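You operate a simulated robot arm through the tools that you are given. There is no shell and no other tool.

The job below is to be done with a simulated robot arm. You get a single attempt, and the scene is never put back.

TASK
Tighten the caster plate's four knobs in dot order, then lock and brake it.
Fine: one dot first, four dots last, each turned tight; swivel lever to LOCK, brake lever to BRAKE.

Only the result counts: the job must be done as asked and must still hold three seconds after the hand-in. Knocking over, shifting, dropping, spilling or breaking anything else fails it.

THE ROBOT
A 7-joint arm with a two-finger parallel gripper, fixed in place. Base frame: the origin is at the foot of the arm, x ahead of it, y to its left, z up. Units: m, degrees, N and s.
Its first joint turns from -166.0 to 166.0 degrees. Payload 4.4 kg.
Tool frame: the origin (TCP) lies between the finger pads and is the grasp point; the fingertips stand 0.023 m ahead of it; z points along the fingers, y is the line along which they close. Largest opening 0.094 m; finger width 0.038, thickness 0.01; the body of the gripper, 0.054 by 0.096 m, starts 0.039 m behind the TCP.
Orientation is told as [roll, pitch, yaw] about the base's x, y, z axes, in that order, counted from this pose: with the fingers straight down and closing along the base's y, the tool's x points along the base's -x, its y along +y and its z along -z.

THE INTERFACE
- The arm moves only by the tool move_arm. Its arguments are lists of equal length, an entry for each row: "dp": the shift along the base's x, y, z in m, a list of three; "rotation": the turn, a rotation vector about the base's x, y, z in degrees, a list of three; "grip": the finger opening in m, from 0 to 0.094. In form: {"dp": [[x, y, z], ...], "rotation": [[ax, ay, az], ...], "grip": [grip, ...]}. A call has 1 to 20 rows; each row is the pose to reach, as a shift and turn from the pose commanded when the call began. A row lasts 0.2 s, in which the tool goes at most 0.05 m and 8.6 degrees; a call with a longer step from one row to the next is refused whole, and so is a gripper value outside its range. Where a pose cannot be reached the arm comes as near as it can. A force on the tool above 40 N (or 10 N above the force at the start of the call, whichever is more), or a blocked arm, ends the call early, and 0.2 s more pass. The fingers move at their own pace (about 0.072 m/s each) and stop on an object; they squeeze with about 34 N. The grip force told is the motor's: it shows also when the fingers shut on nothing. Time passes only in rows, and 0.2 s behind the last, so rows that repeat a pose let the fingers close. It gives the time, the measured TCP pose, the force on the tool (base axes), the opening and the grip force at its end, in the units of the frame above (readings bear some noise), with the torque about the TCP (base axes, N m) and any sound that the robot's microphone picked up.
- Cameras (640 x 400 px; columns grow to the right, rows downward): "scene" is fixed at [0.4048, -0.6556, 1.5858]; the picture's right is [0.83, -0.56, 0.00], its down [-0.30, -0.45, -0.84] and it looks along [0.47, 0.70, -0.54] (base axes); focal length 359 px, centre (320, 200). "wrist" rides on the gripper at [0.086, 0.016, -0.074] in the tool frame; the picture's right is [-0.18, 0.98, 0.00], its down [-0.58, -0.11, -0.81] and it looks along [-0.79, -0.15, 0.59] (tool axes); focal length 243 px, centre (320, 200). There is no depth. A picture from a camera that has moved, and an enlarged one, comes with that camera's place and axes in the base frame and with its lens. The place of the scene camera against the robot may be out by one fixed shift of up to 0.018 m in any direction.
- camera(camera): a new picture of that camera. The clock stands still meanwhile.
- inspect(camera, box): a new picture of the part [left, top, right, bottom] of that camera's present view, enlarged. The clock stands still meanwhile.
- hand_in(): hands the job in; it is judged then, once.

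Places have to be worked out from the pictures, the camera data and where the tool is seen. Open the gripper and draw the arm clear of the work before you hand the job in, unless the task says otherwise.

The tools are called after "Emit:" as a command line: name --argument value ..., lists and objects as JSON in quotes. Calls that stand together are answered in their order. move_arm: Moves the arm, as the interface text tells. Its arguments: {"type":"object","properties":{"dp":{"type":"array","items":{"type":"array","items":{"type":"number"}}},"rotation":{"type":"array","items":{"type":"array","items":{"type":"number"}}},"grip":{"type":"array","items":{"type":"number"}}},"required":["dp","rotation","grip"]} The other tools are called the same way: camera (camera) takes a picture; inspect (camera, box) takes an enlarged picture of a part of a camera's view; hand_in () hands the job in.

At the start:

```text
time: 0.0
eef_pos: [0.6171, 0.3358, 1.14]
orientation: [-0.1, 0.0, 0.0]
wrist_force: [-0.1, -0.3, 0.0]
ft_torque: [0.01, -0.04, -0.02]
finger_gap: 0.094
grip_force: 0.0
```

scene: 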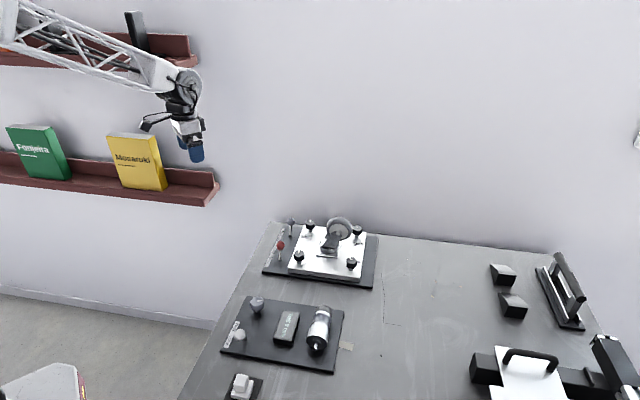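
wrist: 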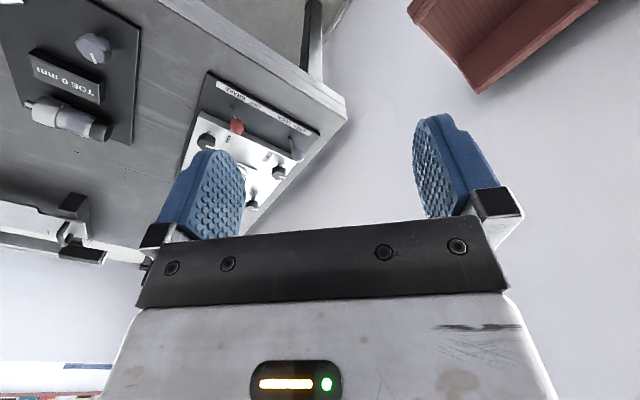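

I start by looking closely at the caster plate from both cameras to find the dots, levers and labels.

Emit:
inspect --camera "scene" --box '[255, 205, 385, 295]'

Emit:
inspect --camera "wrist" --box '[170, 60, 350, 220]'

```text
4.44 times, centred on (320, 250) of scene
camera zoom: at [0.4048, -0.6556, 1.5858], right [0.83, -0.56, 0.0], down [-0.3, -0.45, -0.84], along [0.47, 0.7, -0.54], focal length 1597 px, centre (320, -22)
```

zoom: 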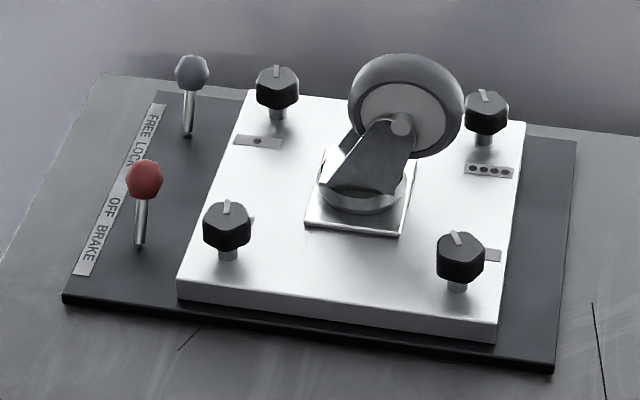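

```text
2.50 times, centred on (260, 140) of wrist
camera zoom: at [0.5309, 0.3536, 1.2146], right [0.18, 0.98, 0.0], down [0.58, -0.11, 0.81], along [0.79, -0.15, -0.59], focal length 606 px, centre (470, 350)
```

zoom: 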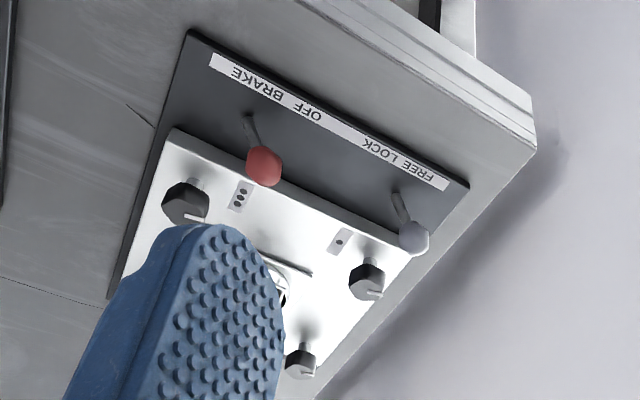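

The caster plate seems to lie near x≈0.85–1.0, y≈0.0–0.2, z≈0.8. I move the hand above and a little behind it so that the wrist camera looks down on the plate between the fingers.

Emit:
move_arm --dp '[[0.03, -0.036, 0], [0.06, -0.072, 0], [0.09, -0.108, 0], [0.12, -0.144, 0], [0.145, -0.18, 0], [0.163, -0.21, 0], [0.163, -0.21, 0]]' --rotation '[[0, 0, 0], [0, 0, 0], [0, 0, 0], [0, 0, 0], [0, 0, 0], [0, 0, 0], [0, 0, 0]]' --grip '[0.094, 0.094, 0.094, 0.094, 0.094, 0.094, 0.094]'

Emit:
camera --camera "wrist"

Emit:
camera --camera "scene"

```text
time: 1.6
eef_pos: [0.7807, 0.1267, 1.141]
orientation: [0.0, -0.1, 0.0]
wrist_force: [-1.1, 0.0, -0.4]
ft_torque: [-0.01, -0.01, 0.0]
finger_gap: 0.094
grip_force: 0.2
```

```text
taken
camera wrist: at [0.6942, 0.1431, 1.2147], right [0.18, 0.98, 0.0], down [0.58, -0.11, 0.81], along [0.79, -0.15, -0.59], focal length 243 px, centre (320, 200)
```

wrist: 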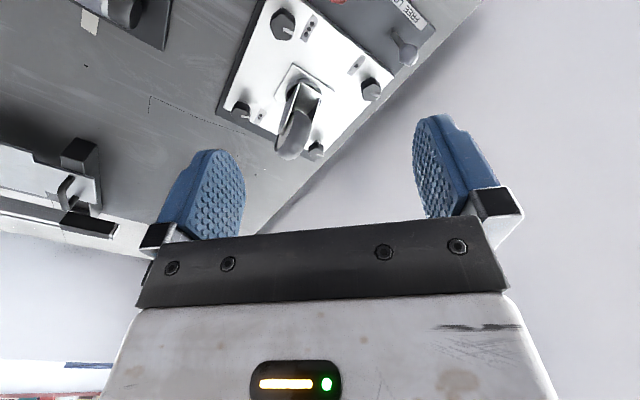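

```text
taken
```

scene: 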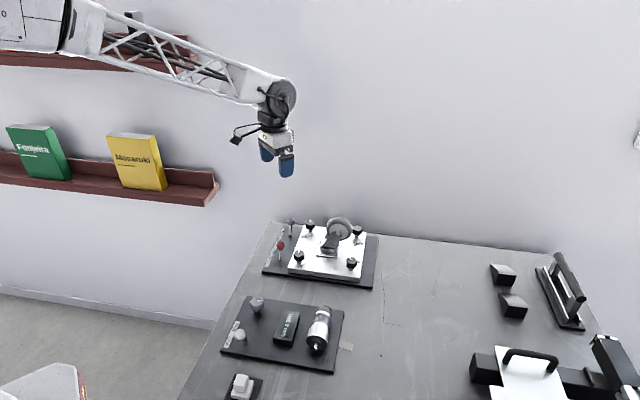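

The one-dot knob triangulates to about (0.922, 0.184, 0.828). I shift the hand back a bit to get the whole plate, labels and levers into view.

Emit:
move_arm --dp '[[-0.04, -0.01, 0], [-0.08, -0.02, 0], [-0.1, -0.03, 0], [-0.1, -0.03, 0]]' --rotation '[[0, 0, 0], [0, 0, 0], [0, 0, 0], [0, 0, 0]]' --grip '[0.094, 0.094, 0.094, 0.094]'

Emit:
inspect --camera "wrist" --box '[200, 0, 456, 160]'

Emit:
camera --camera "wrist"

```text
time: 2.6
eef_pos: [0.6801, 0.0973, 1.1408]
orientation: [0.1, 0.0, 0.0]
wrist_force: [-0.9, 0.3, 0.7]
ft_torque: [0.03, -0.02, -0.03]
finger_gap: 0.094
grip_force: 0.1
```

```text
2.50 times, centred on (328, 80) of wrist
camera zoom: at [0.5937, 0.1142, 1.2148], right [0.18, 0.98, 0.0], down [0.58, -0.11, 0.81], along [0.79, -0.15, -0.59], focal length 606 px, centre (300, 500)
```

zoom: 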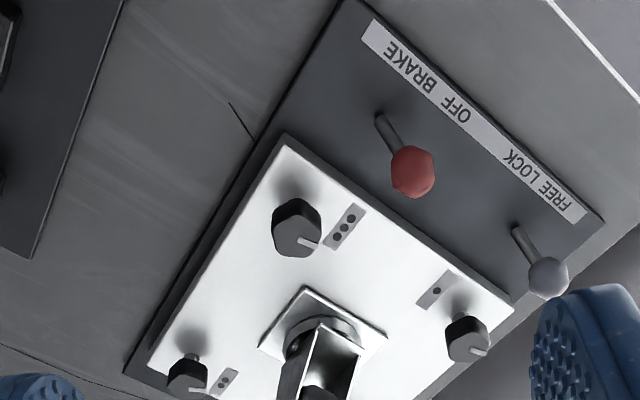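

```text
taken
camera wrist: at [0.5937, 0.1142, 1.2148], right [0.18, 0.98, 0.0], down [0.58, -0.11, 0.81], along [0.79, -0.15, -0.59], focal length 243 px, centre (320, 200)
```

wrist: 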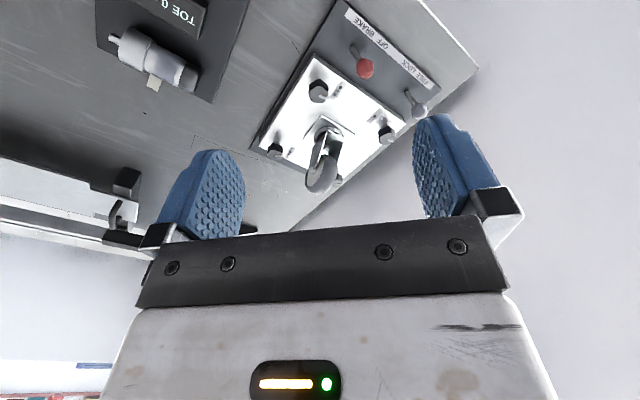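

Knobs form a ~0.16 m square turned 45°: one-dot ≈(0.922,0.185), three-dot ≈(0.807,0.072), two-dot ≈(0.915,−0.043), four-dot ≈(1.035,0.072), tops near z≈0.84. The four-dot knob may be beyond straight-down reach, so I test reach there at a safe height.

Emit:
move_arm --dp '[[0.045, -0.003, 0], [0.09, -0.006, 0], [0.135, -0.009, 0], [0.18, -0.012, 0], [0.225, -0.015, 0], [0.27, -0.018, 0], [0.315, -0.021, 0], [0.355, -0.025, 0], [0.355, -0.025, -0.04], [0.355, -0.025, -0.08], [0.355, -0.025, -0.12], [0.355, -0.025, -0.14], [0.355, -0.025, -0.14]]' --rotation '[[0, 0, 0], [0, 0, 0], [0, 0, 0], [0, 0, 0], [0, 0, 0], [0, 0, 0], [0, 0, 0], [0, 0, 0], [0, 0, 0], [0, 0, 0], [0, 0, 0], [0, 0, 0], [0, 0, 0]]' --grip '[0.094, 0.094, 0.094, 0.094, 0.094, 0.094, 0.094, 0.094, 0.094, 0.094, 0.094, 0.094, 0.094]'

Emit:
camera --camera "scene"

Emit:
camera --camera "wrist"

```text
time: 5.4
eef_pos: [1.0357, 0.0708, 1.0003]
orientation: [0.0, 0.0, 0.1]
wrist_force: [-0.4, -0.3, -0.5]
ft_torque: [-0.01, 0.02, 0.02]
finger_gap: 0.094
grip_force: 0.1
```

```text
taken
```

scene: 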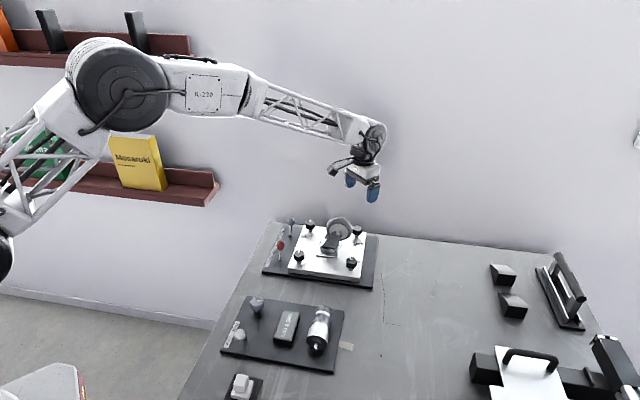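

```text
taken
camera wrist: at [0.9495, 0.088, 1.0739], right [0.18, 0.98, 0.0], down [0.58, -0.11, 0.81], along [0.79, -0.15, -0.59], focal length 243 px, centre (320, 200)
```

wrist: 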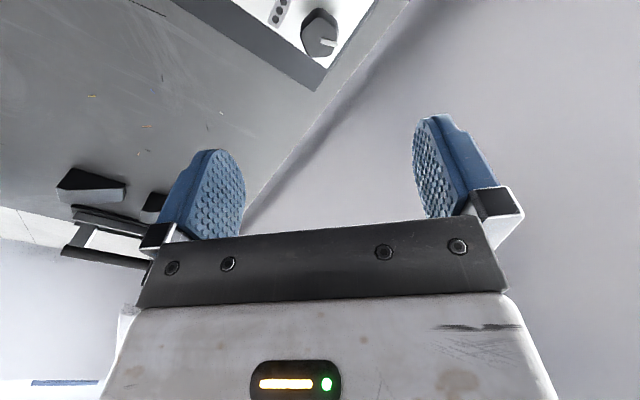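

The reach is fine at this height, and the four-dot knob is at about (1.037, 0.071). I inspect this nearest knob to learn its shape and the label, and check the scene view again in zoom.

Emit:
inspect --camera "wrist" --box '[260, 0, 360, 62]'

Emit:
inspect --camera "scene" --box '[285, 212, 375, 280]'

```text
6.40 times, centred on (310, 31) of wrist
camera zoom: at [0.9495, 0.088, 1.0739], right [0.18, 0.98, 0.0], down [0.58, -0.11, 0.81], along [0.79, -0.15, -0.59], focal length 1553 px, centre (384, 1282)
```

zoom: 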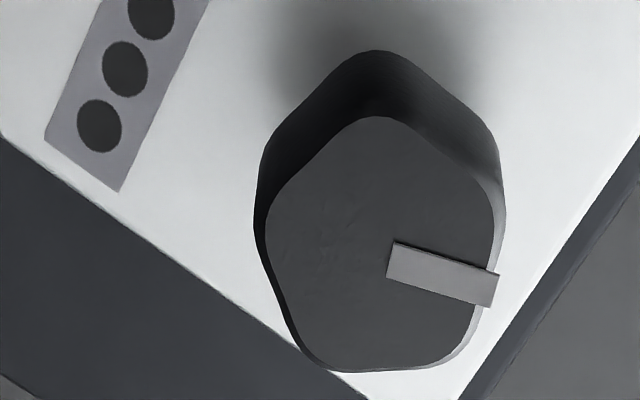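

```text
5.88 times, centred on (330, 246) of scene
camera zoom: at [0.4048, -0.6556, 1.5858], right [0.83, -0.56, 0.0], down [-0.3, -0.45, -0.84], along [0.47, 0.7, -0.54], focal length 2114 px, centre (261, -71)
```

zoom: 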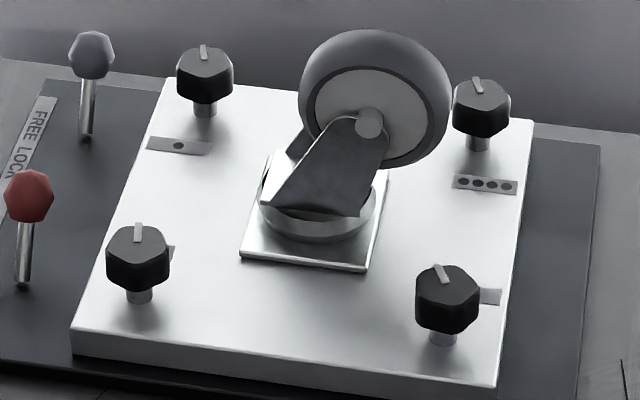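

The knob is a rounded five-lobed shape about 32 mm across with a radial pointer over one flat. I move straight above the one-dot knob to see it the same way.

Emit:
move_arm --dp '[[-0.03, 0.03, 0], [-0.06, 0.06, 0], [-0.09, 0.09, 0], [-0.1135, 0.114, 0], [-0.1135, 0.114, 0]]' --rotation '[[0, 0, 0], [0, 0, 0], [0, 0, 0], [0, 0, 0], [0, 0, 0]]' --grip '[0.094, 0.094, 0.094, 0.094, 0.094]'

Emit:
camera --camera "wrist"

Emit:
inspect --camera "wrist" --box '[260, 0, 400, 88]'

```text
time: 6.6
eef_pos: [0.9214, 0.1849, 1.0015]
orientation: [0.0, 0.0, 0.1]
wrist_force: [0.7, 0.7, -0.2]
ft_torque: [0.02, 0.01, 0.0]
finger_gap: 0.094
grip_force: 0.0
```

```text
taken
camera wrist: at [0.835, 0.203, 1.0748], right [0.18, 0.98, 0.0], down [0.58, -0.11, 0.81], along [0.79, -0.15, -0.59], focal length 243 px, centre (320, 200)
```

wrist: 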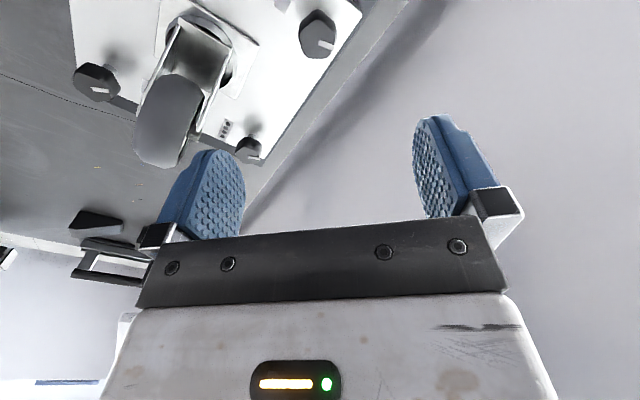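

```text
4.55 times, centred on (330, 44) of wrist
camera zoom: at [0.835, 0.203, 1.0748], right [0.18, 0.98, 0.0], down [0.58, -0.11, 0.81], along [0.79, -0.15, -0.59], focal length 1103 px, centre (274, 909)
```

zoom: 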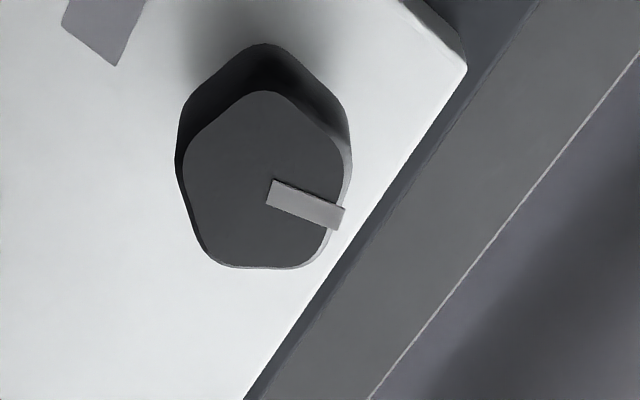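

The one-dot knob's centre works out to about (0.921, 0.185), pointer at ~56° from +x. I turn to yaw ≈38° so the pads meet a flat and the opposite lobe, narrow the fingers to 0.06 and descend partway to check alignment.

Emit:
move_arm --dp '[[0, 0, 0], [0, 0, 0], [0, 0, 0], [0, 0, 0], [0, 0, 0], [0, 0, -0.03], [0, 0, -0.06], [0, 0, -0.09], [0, 0, -0.1], [0, 0, -0.1]]' --rotation '[[0, 0, 8], [0, 0, 16], [0, 0, 24], [0, 0, 32], [0, 0, 38], [0, 0, 38], [0, 0, 38], [0, 0, 38], [0, 0, 38], [0, 0, 38]]' --grip '[0.06, 0.06, 0.06, 0.06, 0.06, 0.06, 0.06, 0.06, 0.06, 0.06]'

Emit:
camera --camera "wrist"

Emit:
inspect --camera "scene" --box '[265, 190, 385, 280]'

```text
time: 8.8
eef_pos: [0.9219, 0.1863, 0.9001]
orientation: [0.0, 0.0, 38.0]
wrist_force: [-0.9, 0.0, -0.3]
ft_torque: [0.01, 0.0, -0.01]
finger_gap: 0.0599
grip_force: 0.1
```

```text
taken
camera wrist: at [0.844, 0.1463, 0.9747], right [-0.46, 0.89, 0.0], down [0.53, 0.27, 0.81], along [0.72, 0.37, -0.59], focal length 243 px, centre (320, 200)
```

wrist: 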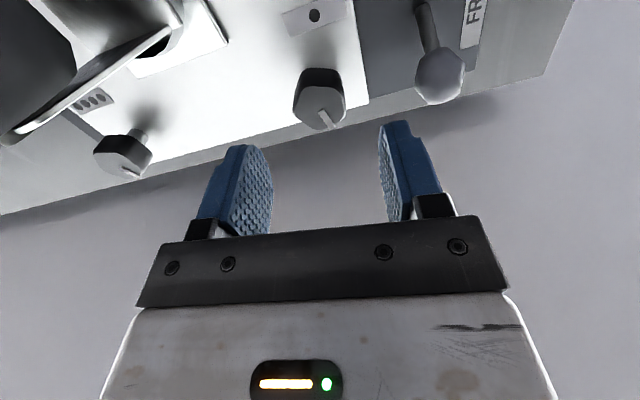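

```text
4.44 times, centred on (325, 235) of scene
camera zoom: at [0.4048, -0.6556, 1.5858], right [0.83, -0.56, 0.0], down [-0.3, -0.45, -0.84], along [0.47, 0.7, -0.54], focal length 1597 px, centre (298, 44)
```

zoom: 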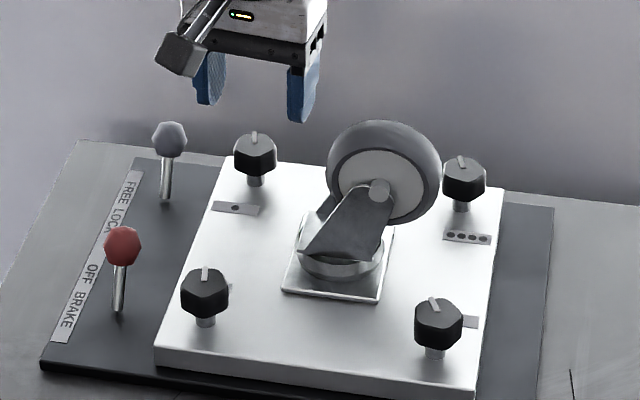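

The knob is centred between the fingers (column 320). I descend to z≈0.834 and close on the knob.

Emit:
move_arm --dp '[[0, 0, -0.03], [0, 0, -0.05], [0, 0, -0.066], [0, 0, -0.066], [0, 0, -0.066], [0, 0, -0.066], [0, 0, -0.066]]' --rotation '[[0, 0, 0], [0, 0, 0], [0, 0, 0], [0, 0, 0], [0, 0, 0], [0, 0, 0], [0, 0, 0]]' --grip '[0.06, 0.06, 0.06, 0.06, 0.02, 0.02, 0.02]'

Emit:
camera --camera "wrist"

```text
time: 10.4
eef_pos: [0.9213, 0.1864, 0.8344]
orientation: [0.0, -0.1, 38.1]
wrist_force: [-4.9, 4.6, -0.4]
ft_torque: [-0.19, -0.63, -0.01]
finger_gap: 0.0341
grip_force: 45.4
```

```text
taken
camera wrist: at [0.8434, 0.1464, 0.908], right [-0.46, 0.89, 0.0], down [0.53, 0.27, 0.81], along [0.72, 0.37, -0.59], focal length 243 px, centre (320, 200)
```

wrist: 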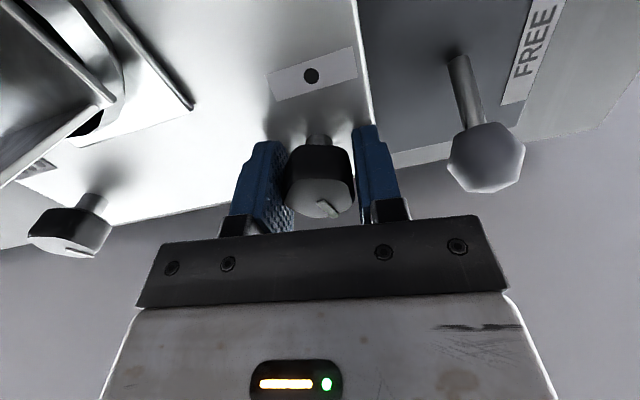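

Gripped: opening 0.034 m, 45 N. I now turn clockwise (negative about z) in steps, watching the torque.

Emit:
move_arm --dp '[[-0.0005, 0.0005, 0], [-0.001, 0.001, 0], [-0.001, 0.001, 0], [-0.001, 0.001, 0], [-0.001, 0.001, 0]]' --rotation '[[0, 0, -6], [0, 0, -12], [0, 0, -18], [0, 0, -24], [0, 0, -30]]' --grip '[0.02, 0.02, 0.02, 0.02, 0.02]'

Emit:
camera --camera "wrist"

```text
time: 11.2
eef_pos: [0.9218, 0.1849, 0.8339]
orientation: [-0.1, -0.1, 22.2]
wrist_force: [13.8, -4.3, -7.4]
ft_torque: [0.21, -0.06, 0.01]
finger_gap: 0.0339
grip_force: 45.0
stopped in row 3: the force on the tool passed its limit at 42 N (the readings are from after the stop); the commanded pose is now the measured one
```

```text
taken
camera wrist: at [0.8355, 0.1684, 0.9079], right [-0.2, 0.98, 0.0], down [0.58, 0.12, 0.81], along [0.79, 0.16, -0.59], focal length 243 px, centre (320, 200)
```

wrist: 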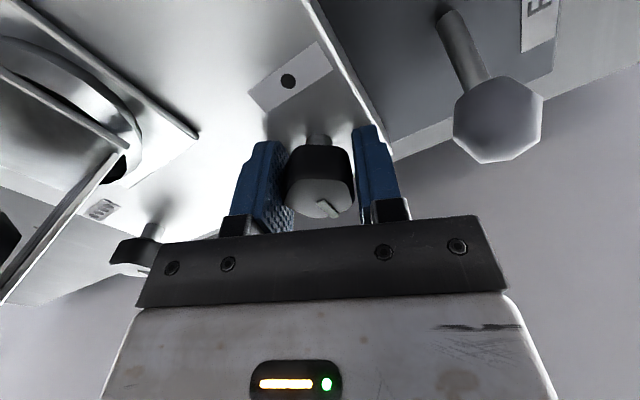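

The knob turned with the hand, and the stop was from side force caused by my small sideways shift. I continue turning about the present point with a slight shift back.

Emit:
move_arm --dp '[[0.0005, -0.0002, 0.0], [0.0005, -0.0002, 0.0], [0.0005, -0.0002, 0.0], [0.0005, -0.0002, 0.0]]' --rotation '[[0, 0, -6], [0, 0, -12], [0, 0, -18], [0, 0, -18]]' --grip '[0.02, 0.02, 0.02, 0.02]'

```text
time: 12.2
eef_pos: [0.9211, 0.1841, 0.8345]
orientation: [-0.2, 0.0, 4.2]
wrist_force: [9.3, -29.9, -0.7]
ft_torque: [0.47, 0.44, 0.07]
finger_gap: 0.0338
grip_force: 45.0
```

Side force is now about 31 N toward −y, so the knob axis sits slightly to −y of my rotation point. I nudge the hand in that direction to null the force and learn the stiffness.

Emit:
move_arm --dp '[[0.0003, -0.0008, 0.0], [0.0003, -0.0008, 0.0]]' --rotation '[[0, 0, 0], [0, 0, 0]]' --grip '[0.02, 0.02]'

```text
time: 12.8
eef_pos: [0.9227, 0.184, 0.8344]
orientation: [0.0, 0.0, 4.3]
wrist_force: [-0.6, -26.6, 1.2]
ft_torque: [0.49, -0.5, 0.08]
finger_gap: 0.0337
grip_force: 44.9
```

The x force nulled (≈33 N/mm) but along the closing line the stiffness is much softer. I shift a further 2 mm toward −y and watch.

Emit:
move_arm --dp '[[0.0, -0.001, 0.0], [0.0, -0.002, 0.0], [0.0, -0.002, 0.0]]' --rotation '[[0, 0, 0], [0, 0, 0], [0, 0, 0]]' --grip '[0.02, 0.02, 0.02]'

Emit:
camera --camera "wrist"

```text
time: 13.6
eef_pos: [0.9215, 0.1855, 0.8337]
orientation: [0.1, -0.1, 4.4]
wrist_force: [2.3, 22.2, -5.9]
ft_torque: [0.51, 0.63, -0.09]
finger_gap: 0.034
grip_force: 45.5
```

```text
taken
camera wrist: at [0.8345, 0.1948, 0.9079], right [0.11, 0.99, 0.0], down [0.59, -0.06, 0.81], along [0.8, -0.09, -0.59], focal length 243 px, centre (320, 200)
```

wrist: 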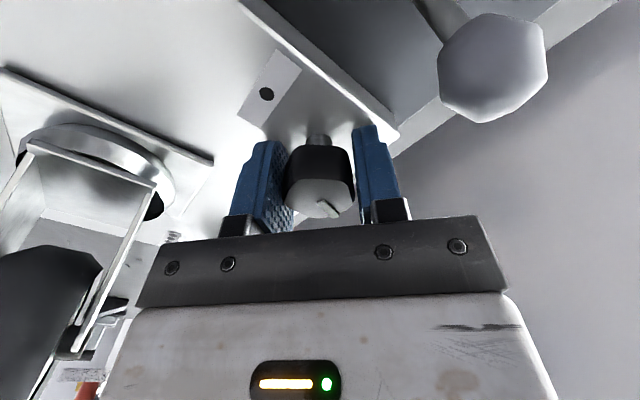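

Force reversed to +22 N, so fitting both angles puts the true knob axis at about (0.9185, 0.182), some 4 mm from my grasp centre. I open slightly, centre the hand on that axis and regrip.

Emit:
move_arm --dp '[[0.0, 0.0009, 0.0], [0.0, 0.0009, 0.0], [-0.0041, 0.0001, 0.0], [-0.0041, 0.0001, 0.0], [-0.0041, 0.0001, 0.0], [-0.0041, 0.0001, 0.0], [-0.0041, 0.0001, 0.0]]' --rotation '[[0, 0, 0], [0, 0, 0], [0, 0, 0], [0, 0, 0], [0, 0, 0], [0, 0, 0], [0, 0, 0]]' --grip '[0.02, 0.05, 0.05, 0.05, 0.02, 0.02, 0.02]'

```text
time: 15.2
eef_pos: [0.9184, 0.1849, 0.834]
orientation: [0.0, -0.2, 4.5]
wrist_force: [-2.0, 30.5, -2.1]
ft_torque: [0.59, -0.46, 0.04]
finger_gap: 0.0339
grip_force: 44.6
```

The side force is now +30 N along the closing line, so the fingers' centring and the arm's compliance matter. I hold still for a moment to see whether readings drift before adjusting.

Emit:
move_arm --dp '[[0.0, 0.0, 0.0], [0.0, 0.0, 0.0], [0.0, 0.0, 0.0]]' --rotation '[[0, 0, 0], [0, 0, 0], [0, 0, 0]]' --grip '[0.02, 0.02, 0.02]'

Emit:
move_arm --dp '[[0.0, 0.001, 0.0], [0.0, 0.001, 0.0], [0.0, 0.001, 0.0], [0.0, 0.001, 0.0]]' --rotation '[[0, 0, 0], [0, 0, 0], [0, 0, 0], [0, 0, 0]]' --grip '[0.02, 0.02, 0.02, 0.02]'

```text
time: 15.8
eef_pos: [0.9166, 0.1843, 0.8339]
orientation: [0.0, -0.1, 4.5]
wrist_force: [3.6, 8.1, -0.9]
ft_torque: [0.28, 0.44, -0.01]
finger_gap: 0.0338
grip_force: 44.8
stopped in row 3: the force on the tool passed its limit at 42 N (the readings are from after the stop); the commanded pose is now the measured one
```

```text
time: 16.8
eef_pos: [0.9178, 0.1842, 0.8342]
orientation: [0.0, -0.1, 4.4]
wrist_force: [4.5, -19.9, -5.2]
ft_torque: [0.23, -0.37, -0.04]
finger_gap: 0.0339
grip_force: 45.0
```

Holding made the force build up, so the controller integrates any position error. I open the fingers and read the true free pose so I can centre exactly on the axis (≈(0.920, 0.1845)).

Emit:
move_arm --dp '[[0.0, -0.001, 0.0], [0.0, -0.001, 0.0], [0.0, -0.001, 0.0], [0.0, -0.001, 0.0]]' --rotation '[[0, 0, 0], [0, 0, 0], [0, 0, 0], [0, 0, 0]]' --grip '[0.05, 0.05, 0.05, 0.05]'

Emit:
move_arm --dp '[[0.0, 0.0, 0.0]]' --rotation '[[0, 0, 0]]' --grip '[0.05]'

Emit:
move_arm --dp '[[0.0, 0.0, 0.0]]' --rotation '[[0, 0, 0]]' --grip '[0.05]'

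Emit:
camera --camera "wrist"

```text
time: 17.8
eef_pos: [0.9177, 0.1828, 0.8337]
orientation: [0.0, -0.1, 4.4]
wrist_force: [1.0, -0.6, 0.0]
ft_torque: [-0.02, 0.02, 0.02]
finger_gap: 0.05
grip_force: 0.1
```

```text
time: 18.2
eef_pos: [0.919, 0.1834, 0.8335]
orientation: [0.0, -0.1, 4.4]
wrist_force: [-0.2, 0.3, 0.3]
ft_torque: [-0.01, -0.02, 0.01]
finger_gap: 0.0501
grip_force: 0.1
```

```text
time: 18.6
eef_pos: [0.918, 0.184, 0.836]
orientation: [0.1, -0.1, 4.4]
wrist_force: [-0.8, -0.4, 0.7]
ft_torque: [-0.02, 0.03, 0.05]
finger_gap: 0.0498
grip_force: 0.0
```

```text
taken
camera wrist: at [0.8303, 0.1944, 0.9086], right [0.11, 0.99, 0.0], down [0.59, -0.06, 0.81], along [0.8, -0.09, -0.59], focal length 243 px, centre (320, 200)
```

wrist: 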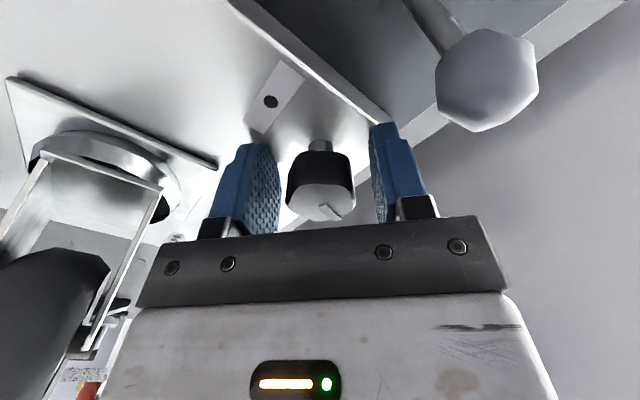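

Free pose is about (0.9182, 0.1834); the knob axis is about 1.8 mm further in x and 0.8 mm in y. I centre and regrip, then look at the residual force.

Emit:
move_arm --dp '[[0.0018, 0.0008, 0.0], [0.0018, 0.0008, 0.0], [0.0018, 0.0008, 0.0], [0.0018, 0.0008, 0.0]]' --rotation '[[0, 0, 0], [0, 0, 0], [0, 0, 0], [0, 0, 0]]' --grip '[0.05, 0.02, 0.02, 0.02]'

```text
time: 19.6
eef_pos: [0.9194, 0.1842, 0.835]
orientation: [0.1, -0.1, 4.4]
wrist_force: [-1.1, -10.0, 1.4]
ft_torque: [0.22, 0.34, -0.04]
finger_gap: 0.0337
grip_force: 44.9
```

Residual force is only 10 N. I turn clockwise by 30° with a 0.3 mm correction.

Emit:
move_arm --dp '[[0.0, -0.0003, 0.0], [0.0, -0.0004, 0.0], [0.0, -0.0004, 0.0], [0.0, -0.0004, 0.0]]' --rotation '[[0, 0, -8], [0, 0, -16], [0, 0, -24], [0, 0, -32]]' --grip '[0.02, 0.02, 0.02, 0.02]'

```text
time: 20.6
eef_pos: [0.9206, 0.1849, 0.8354]
orientation: [0.1, -0.1, -27.6]
wrist_force: [-9.8, -12.8, 6.9]
ft_torque: [0.18, -0.48, 0.02]
finger_gap: 0.0339
grip_force: 45.0
```

Turned to yaw −27.6° with modest side force. I continue another 32° with a small correction toward the force direction.

Emit:
move_arm --dp '[[-0.0004, -0.0005, 0.0], [-0.0006, -0.0007, 0.0], [-0.0006, -0.0007, 0.0], [-0.0006, -0.0007, 0.0]]' --rotation '[[0, 0, -8], [0, 0, -16], [0, 0, -24], [0, 0, -32]]' --grip '[0.02, 0.02, 0.02, 0.02]'

Emit:
camera --camera "wrist"

```text
time: 21.6
eef_pos: [0.9184, 0.184, 0.8353]
orientation: [0.1, -0.1, -59.7]
wrist_force: [4.2, 6.4, -1.6]
ft_torque: [0.05, -0.07, 0.37]
finger_gap: 0.0328
grip_force: 44.7
```

```text
taken
camera wrist: at [0.8899, 0.2675, 0.9083], right [0.94, 0.34, 0.0], down [0.2, -0.56, 0.81], along [0.27, -0.76, -0.59], focal length 243 px, centre (320, 200)
```

wrist: 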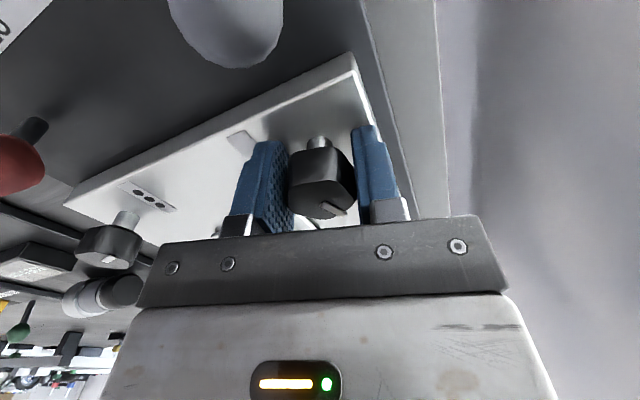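

Torque about z rose to 0.37 N·m and the knob began rotating in the pads, so it is getting tight. I turn further slowly to check whether it still moves or is at its stop.

Emit:
move_arm --dp '[[0.0002, 0.0002, 0.0], [0.0002, 0.0002, 0.0], [0.0002, 0.0002, 0.0]]' --rotation '[[0, 0, -5], [0, 0, -10], [0, 0, -10]]' --grip '[0.02, 0.02, 0.02]'

Emit:
inspect --camera "wrist" --box '[240, 110, 400, 230]'

```text
time: 22.4
eef_pos: [0.9201, 0.1835, 0.8339]
orientation: [0.1, -0.1, -69.7]
wrist_force: [1.4, 0.3, 0.0]
ft_torque: [0.27, -0.28, 0.78]
finger_gap: 0.0337
grip_force: 44.7
```

```text
3.33 times, centred on (320, 170) of wrist
camera zoom: at [0.9047, 0.2711, 0.9083], right [0.99, 0.17, 0.0], down [0.1, -0.58, 0.81], along [0.14, -0.8, -0.59], focal length 809 px, centre (320, 300)
```

zoom: 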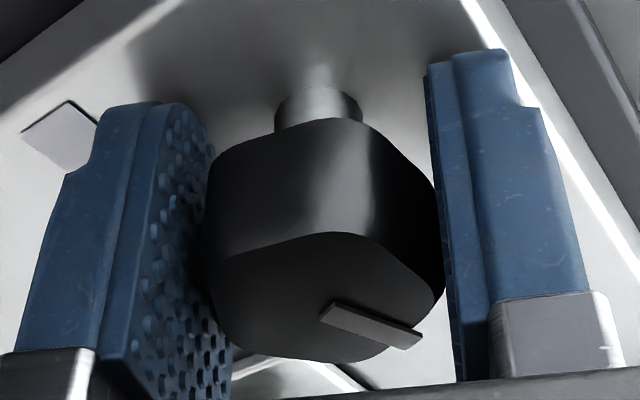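

Torque is 0.78 N·m with the pads starting to slip; the knob's pointer has turned about 80° from its start. I apply one more small turn to see if it still yields.

Emit:
move_arm --dp '[[0.0, 0.0, 0.0], [0.0, 0.0, 0.0], [0.0, 0.0, 0.0]]' --rotation '[[0, 0, -4], [0, 0, -8], [0, 0, -8]]' --grip '[0.02, 0.02, 0.02]'

Emit:
inspect --camera "wrist" --box '[240, 110, 400, 230]'

```text
time: 23.2
eef_pos: [0.9202, 0.1827, 0.8341]
orientation: [0.0, -0.2, -77.6]
wrist_force: [-4.5, -2.9, 1.8]
ft_torque: [0.17, -0.23, 0.57]
finger_gap: 0.0336
grip_force: 45.4
```

```text
3.33 times, centred on (320, 170) of wrist
camera zoom: at [0.9167, 0.2724, 0.9082], right [1.0, 0.03, 0.0], down [0.02, -0.59, 0.81], along [0.02, -0.81, -0.59], focal length 809 px, centre (320, 300)
```

zoom: 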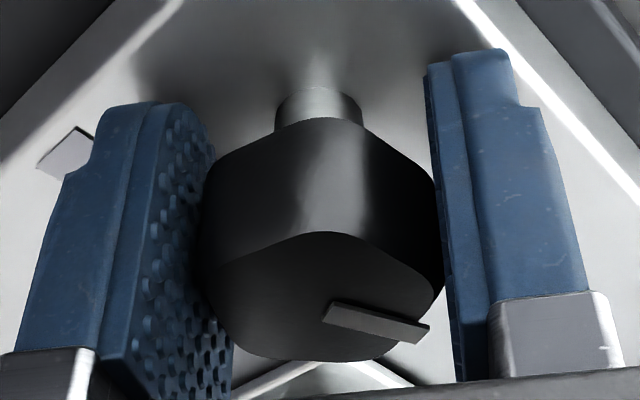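

The knob stays put at about −26° while the pads slip round it at ~0.6–0.8 N·m, so knob one is at its tight stop (≈80° turned). I release, rise clear and move above the two-dot knob while turning back to yaw 0.

Emit:
move_arm --dp '[[0, 0, 0], [0, 0, 0], [0, 0, 0.04], [0, 0, 0.08], [0, 0, 0.12], [0, 0, 0.166], [0, -0.022, 0.166], [0, -0.044, 0.166], [0, -0.066, 0.166], [0, -0.088, 0.166], [0, -0.11, 0.166], [0, -0.132, 0.166], [0, -0.154, 0.166], [0, -0.176, 0.166], [0, -0.198, 0.166], [0, -0.225, 0.166], [0, -0.225, 0.166]]' --rotation '[[0, 0, 0], [0, 0, 0], [0, 0, 0], [0, 0, 0], [0, 0, 0], [0, 0, 0], [0, 0, 8], [0, 0, 16], [0, 0, 24], [0, 0, 32], [0, 0, 40], [0, 0, 48], [0, 0, 56], [0, 0, 64], [0, 0, 72], [0, 0, 77.6], [0, 0, 77.6]]' --grip '[0.06, 0.06, 0.06, 0.06, 0.06, 0.06, 0.06, 0.06, 0.06, 0.06, 0.06, 0.06, 0.06, 0.06, 0.06, 0.06, 0.06]'

Emit:
camera --camera "wrist"

Emit:
inspect --camera "scene" --box '[255, 205, 385, 295]'

```text
time: 26.8
eef_pos: [0.9205, -0.0422, 1.0011]
orientation: [-0.1, 0.0, 0.2]
wrist_force: [0.5, -0.9, 0.0]
ft_torque: [0.01, 0.0, 0.02]
finger_gap: 0.06
grip_force: 0.1
```

```text
taken
camera wrist: at [0.8328, -0.0246, 1.0743], right [0.18, 0.98, 0.0], down [0.58, -0.11, 0.81], along [0.79, -0.15, -0.59], focal length 243 px, centre (320, 200)
```

wrist: 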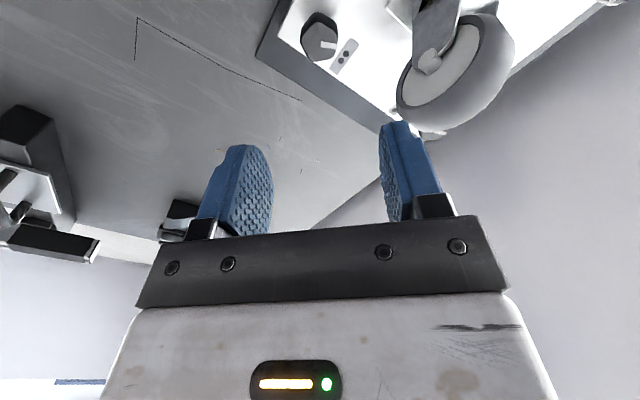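

```text
4.44 times, centred on (320, 250) of scene
camera zoom: at [0.4048, -0.6556, 1.5858], right [0.83, -0.56, 0.0], down [-0.3, -0.45, -0.84], along [0.47, 0.7, -0.54], focal length 1597 px, centre (320, -22)
```

zoom: 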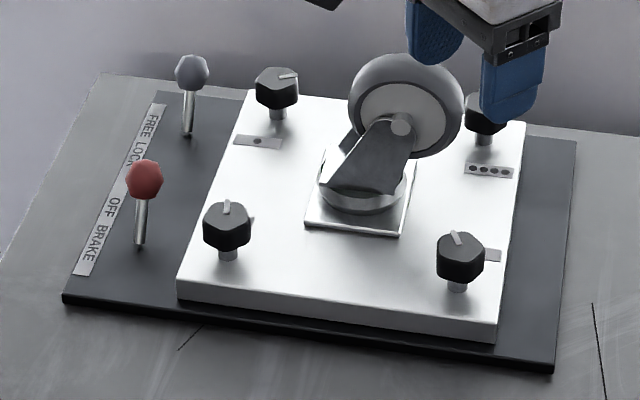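

Knob one's pointer has turned to the right in the scene. I inspect knob two here to confirm its two dots and get its pointer angle and centre.

Emit:
inspect --camera "wrist" --box '[260, 0, 400, 88]'

```text
4.55 times, centred on (330, 44) of wrist
camera zoom: at [0.8328, -0.0246, 1.0743], right [0.18, 0.98, 0.0], down [0.58, -0.11, 0.81], along [0.79, -0.15, -0.59], focal length 1103 px, centre (274, 909)
```

zoom: 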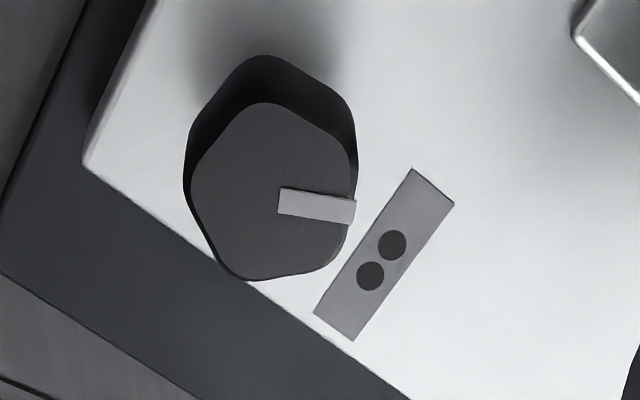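

Two dots confirmed; its centre is within 1 mm of my present x,y and its pointer is at ~69°. I rotate to yaw 51° to align with a flat and lower to z≈0.90 to check centring.

Emit:
move_arm --dp '[[0, 0, 0], [0, 0, 0], [0, 0, 0], [0, 0, 0], [0, 0, 0], [0, 0, 0], [0, 0, -0.03], [0, 0, -0.06], [0, 0, -0.1], [0, 0, -0.1]]' --rotation '[[0, 0, 8.5], [0, 0, 17], [0, 0, 25.5], [0, 0, 34], [0, 0, 42.5], [0, 0, 51], [0, 0, 51], [0, 0, 51], [0, 0, 51], [0, 0, 51]]' --grip '[0.06, 0.06, 0.06, 0.06, 0.06, 0.06, 0.06, 0.06, 0.06, 0.06]'

Emit:
inspect --camera "wrist" --box '[220, 50, 420, 200]'

```text
time: 29.0
eef_pos: [0.9185, -0.042, 0.9001]
orientation: [-0.1, -0.1, 50.9]
wrist_force: [0.0, 0.2, -0.2]
ft_torque: [0.01, -0.01, 0.01]
finger_gap: 0.0601
grip_force: 0.1
```

```text
2.67 times, centred on (320, 125) of wrist
camera zoom: at [0.8523, -0.0978, 0.974], right [-0.65, 0.76, 0.0], down [0.45, 0.38, 0.81], along [0.62, 0.52, -0.59], focal length 647 px, centre (320, 400)
```

zoom: 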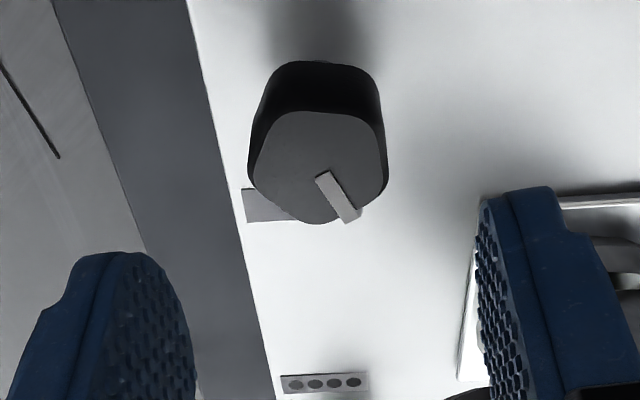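

The knob sits about 1 mm off in +x. I shift by (0.001, 0.0002), descend to z≈0.834 and grip.

Emit:
move_arm --dp '[[0.001, 0.0002, -0.03], [0.001, 0.0002, -0.05], [0.001, 0.0002, -0.066], [0.001, 0.0002, -0.066], [0.001, 0.0002, -0.066], [0.001, 0.0002, -0.066]]' --rotation '[[0, 0, 0], [0, 0, 0], [0, 0, 0], [0, 0, 0], [0, 0, 0], [0, 0, 0]]' --grip '[0.06, 0.06, 0.06, 0.06, 0.02, 0.02]'

```text
time: 30.4
eef_pos: [0.9186, -0.0391, 0.8351]
orientation: [0.0, -0.1, 50.9]
wrist_force: [-6.0, 5.4, 3.2]
ft_torque: [0.3, 0.21, -0.05]
finger_gap: 0.0338
grip_force: 44.5
```

Gripped with 8 N residual along the closing line. I turn clockwise 32° with a tiny correction toward that force.

Emit:
move_arm --dp '[[-0.0003, 0.0002, 0.0], [-0.0004, 0.0003, 0.0], [-0.0004, 0.0003, 0.0], [-0.0004, 0.0003, 0.0]]' --rotation '[[0, 0, -8], [0, 0, -16], [0, 0, -24], [0, 0, -32]]' --grip '[0.02, 0.02, 0.02, 0.02]'

```text
time: 31.4
eef_pos: [0.9189, -0.0421, 0.8338]
orientation: [0.0, -0.1, 18.8]
wrist_force: [17.6, -10.9, -7.2]
ft_torque: [0.25, -0.45, 0.05]
finger_gap: 0.0339
grip_force: 44.7
```

Side force 21 N toward (+x, −y); I correct 0.7 mm that way and continue turning.

Emit:
move_arm --dp '[[0.0006, -0.0004, 0.0], [0.0009, -0.0006, 0.0], [0.0009, -0.0006, 0.0]]' --rotation '[[0, 0, -8], [0, 0, -16], [0, 0, -24]]' --grip '[0.02, 0.02, 0.02]'

```text
time: 32.2
eef_pos: [0.9201, -0.0419, 0.8338]
orientation: [0.2, -0.1, -5.1]
wrist_force: [-8.5, -20.1, 7.3]
ft_torque: [0.32, 0.14, 0.02]
finger_gap: 0.0339
grip_force: 45.0
```

Force now (−8.5, −20) N, torque still low, so the knob is turning freely. I correct and continue another 24°.

Emit:
move_arm --dp '[[-0.0003, -0.0006, 0.0], [-0.0004, -0.0009, 0.0], [-0.0004, -0.0009, 0.0]]' --rotation '[[0, 0, -8], [0, 0, -16], [0, 0, -24]]' --grip '[0.02, 0.02, 0.02]'

```text
time: 33.0
eef_pos: [0.9195, -0.0434, 0.8338]
orientation: [-0.1, -0.1, -29.1]
wrist_force: [-7.8, -12.6, 6.0]
ft_torque: [0.15, -0.33, 0.0]
finger_gap: 0.0333
grip_force: 44.6
```

Turned 80° so far; the opening is starting to change. I continue 16° and look at the knob in the pads.

Emit:
move_arm --dp '[[-0.0003, -0.0004, 0.0], [-0.0005, -0.0006, 0.0], [-0.0005, -0.0006, 0.0]]' --rotation '[[0, 0, -8], [0, 0, -16], [0, 0, -16]]' --grip '[0.02, 0.02, 0.02]'

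Emit:
camera --camera "wrist"

Emit:
inspect --camera "wrist" --box '[240, 110, 400, 230]'

```text
time: 33.8
eef_pos: [0.9208, -0.0429, 0.8338]
orientation: [0.0, -0.1, -45.1]
wrist_force: [-1.8, -3.8, 3.9]
ft_torque: [0.24, -0.17, 0.86]
finger_gap: 0.0339
grip_force: 44.8
```

```text
taken
camera wrist: at [0.8703, 0.0308, 0.9082], right [0.83, 0.56, 0.0], down [0.33, -0.49, 0.81], along [0.46, -0.67, -0.59], focal length 243 px, centre (320, 200)
```

wrist: 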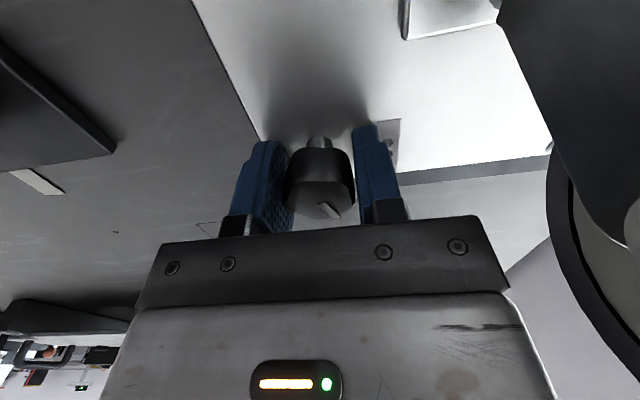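

```text
3.33 times, centred on (320, 170) of wrist
camera zoom: at [0.8703, 0.0308, 0.9082], right [0.83, 0.56, 0.0], down [0.33, -0.49, 0.81], along [0.46, -0.67, -0.59], focal length 809 px, centre (320, 300)
```

zoom: 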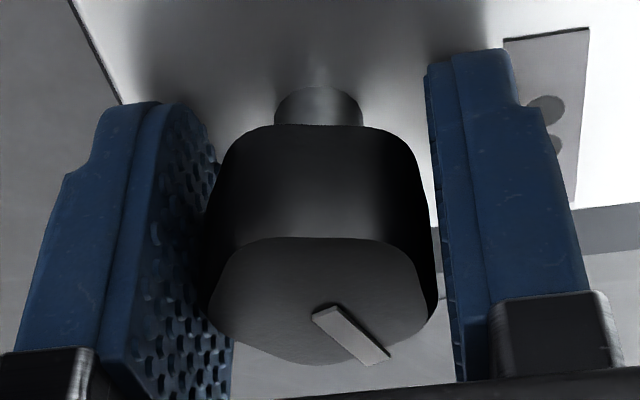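

Torque has jumped to 0.86 N·m; pointer has turned about 90°. I turn a bit more to see if the knob still moves.

Emit:
move_arm --dp '[[0.0, -0.0001, 0.0], [0.0, -0.0001, 0.0], [0.0, -0.0001, 0.0]]' --rotation '[[0, 0, -5], [0, 0, -10], [0, 0, -10]]' --grip '[0.02, 0.02, 0.02]'

Emit:
inspect --camera "wrist" --box '[240, 110, 400, 230]'

```text
time: 34.6
eef_pos: [0.9205, -0.043, 0.8339]
orientation: [-0.1, -0.1, -55.1]
wrist_force: [-0.9, 1.4, 3.0]
ft_torque: [0.07, 0.03, 0.32]
finger_gap: 0.0337
grip_force: 44.9
```

```text
3.33 times, centred on (320, 170) of wrist
camera zoom: at [0.8836, 0.0382, 0.9082], right [0.91, 0.41, 0.0], down [0.24, -0.54, 0.81], along [0.33, -0.74, -0.59], focal length 809 px, centre (320, 300)
```

zoom: 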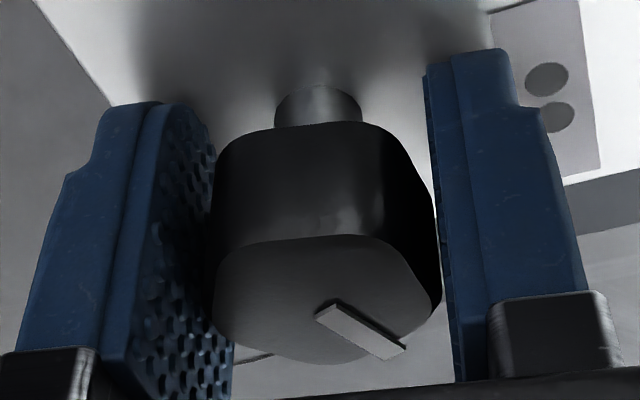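

The pointer stayed at about −21° while the pads slipped, so knob two is tight. I release, rise and move above the three-dot knob, turning back to yaw 0.

Emit:
move_arm --dp '[[0, 0, 0], [0, 0, 0], [0, 0, 0.04], [0, 0, 0.08], [0, 0, 0.12], [0, 0, 0.166], [-0.016, 0.016, 0.166], [-0.032, 0.032, 0.166], [-0.048, 0.048, 0.166], [-0.064, 0.064, 0.166], [-0.08, 0.08, 0.166], [-0.096, 0.096, 0.166], [-0.113, 0.115, 0.166], [-0.113, 0.115, 0.166]]' --rotation '[[0, 0, 0], [0, 0, 0], [0, 0, 0], [0, 0, 0], [0, 0, 0], [0, 0, 0], [0, 0, 8], [0, 0, 16], [0, 0, 24], [0, 0, 32], [0, 0, 40], [0, 0, 48], [0, 0, 55.1], [0, 0, 55.1]]' --grip '[0.06, 0.06, 0.06, 0.06, 0.06, 0.06, 0.06, 0.06, 0.06, 0.06, 0.06, 0.06, 0.06, 0.06]'

Emit:
camera --camera "wrist"

Emit:
inspect --camera "wrist" --box '[260, 0, 400, 88]'

Emit:
inspect --camera "scene" --box '[255, 205, 385, 295]'

```text
time: 37.6
eef_pos: [0.8066, 0.0724, 1.0022]
orientation: [0.0, -0.1, 0.2]
wrist_force: [-0.5, -0.2, 0.1]
ft_torque: [0.0, 0.01, 0.01]
finger_gap: 0.0601
grip_force: 0.0
```

```text
taken
camera wrist: at [0.7198, 0.0893, 1.0749], right [0.18, 0.98, 0.0], down [0.58, -0.11, 0.81], along [0.79, -0.15, -0.59], focal length 243 px, centre (320, 200)
```

wrist: 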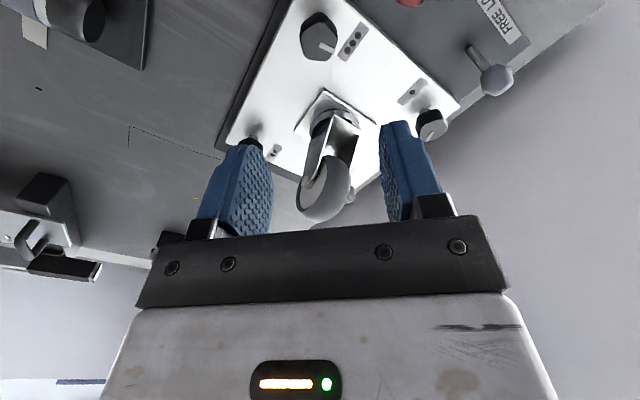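

```text
4.55 times, centred on (330, 44) of wrist
camera zoom: at [0.7198, 0.0893, 1.0749], right [0.18, 0.98, 0.0], down [0.58, -0.11, 0.81], along [0.79, -0.15, -0.59], focal length 1103 px, centre (274, 909)
```

zoom: 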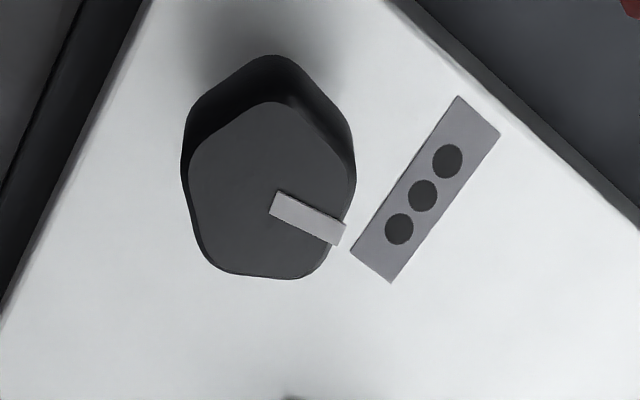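

```text
4.44 times, centred on (320, 250) of scene
camera zoom: at [0.4048, -0.6556, 1.5858], right [0.83, -0.56, 0.0], down [-0.3, -0.45, -0.84], along [0.47, 0.7, -0.54], focal length 1597 px, centre (320, -22)
```

zoom: 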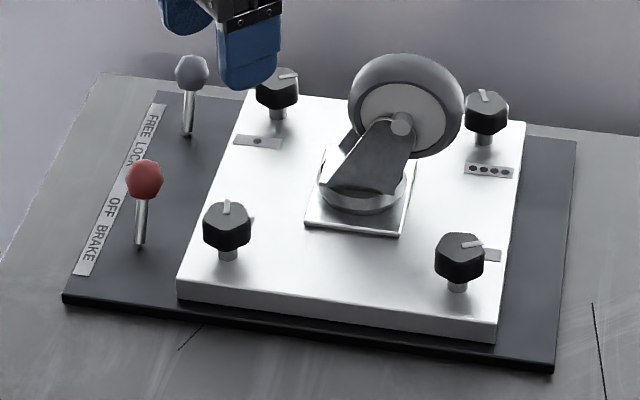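

Three dots confirmed; pointer at ~56°, centre offset about (+1, −2) mm from the hand. I turn to yaw 38°, shift slightly and lower to z≈0.90 to check.

Emit:
move_arm --dp '[[0, 0, 0], [0, 0, 0], [0, 0, 0], [0, 0, 0], [0, 0, 0], [0, 0, -0.03], [0, 0, -0.06], [0.0005, -0.001, -0.1], [0.0005, -0.001, -0.1]]' --rotation '[[0, 0, 8], [0, 0, 16], [0, 0, 24], [0, 0, 32], [0, 0, 38], [0, 0, 38], [0, 0, 38], [0, 0, 38], [0, 0, 38]]' --grip '[0.06, 0.06, 0.06, 0.06, 0.06, 0.06, 0.06, 0.06, 0.06]'

Emit:
inspect --camera "wrist" --box '[220, 50, 420, 200]'

```text
time: 39.6
eef_pos: [0.8068, 0.07, 0.9007]
orientation: [0.0, -0.1, 38.1]
wrist_force: [0.0, 0.3, 0.1]
ft_torque: [-0.02, 0.01, -0.01]
finger_gap: 0.0602
grip_force: 0.1
```

```text
2.67 times, centred on (320, 125) of wrist
camera zoom: at [0.7288, 0.0309, 0.974], right [-0.46, 0.89, 0.0], down [0.52, 0.27, 0.81], along [0.72, 0.37, -0.59], focal length 647 px, centre (320, 400)
```

zoom: 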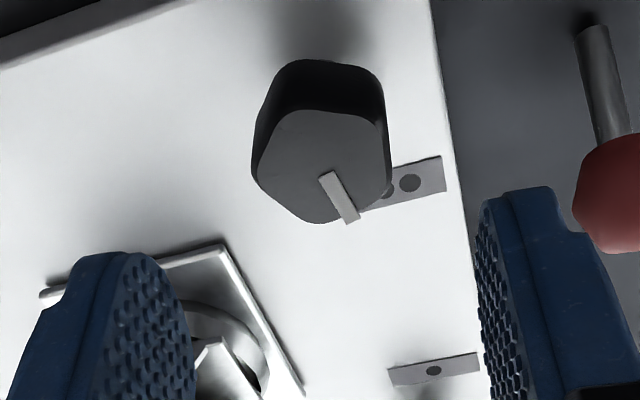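

The knob centre is about 1.3 mm off in +x; I correct by (0.001, 0.0005), descend and grip.

Emit:
move_arm --dp '[[0.001, 0.0005, -0.03], [0.001, 0.0005, -0.05], [0.001, 0.0005, -0.066], [0.001, 0.0005, -0.066], [0.001, 0.0005, -0.066], [0.001, 0.0005, -0.066]]' --rotation '[[0, 0, 0], [0, 0, 0], [0, 0, 0], [0, 0, 0], [0, 0, 0], [0, 0, 0]]' --grip '[0.06, 0.06, 0.06, 0.06, 0.02, 0.02]'

```text
time: 41.0
eef_pos: [0.8079, 0.0723, 0.8346]
orientation: [0.0, -0.1, 38.1]
wrist_force: [-18.3, 21.8, 7.4]
ft_torque: [0.22, 0.1, -0.05]
finger_gap: 0.0335
grip_force: 45.3
```

Residual force is 28 N along the closing line; I shift about 1 mm in that direction to relieve it before turning.

Emit:
move_arm --dp '[[-0.0006, 0.0008, 0.0], [-0.0006, 0.0008, 0.0]]' --rotation '[[0, 0, 0], [0, 0, 0]]' --grip '[0.02, 0.02]'

```text
time: 41.6
eef_pos: [0.8081, 0.0725, 0.8343]
orientation: [0.0, -0.1, 38.1]
wrist_force: [-17.1, 18.5, 7.1]
ft_torque: [-0.35, 0.62, -0.05]
finger_gap: 0.0336
grip_force: 44.6
```

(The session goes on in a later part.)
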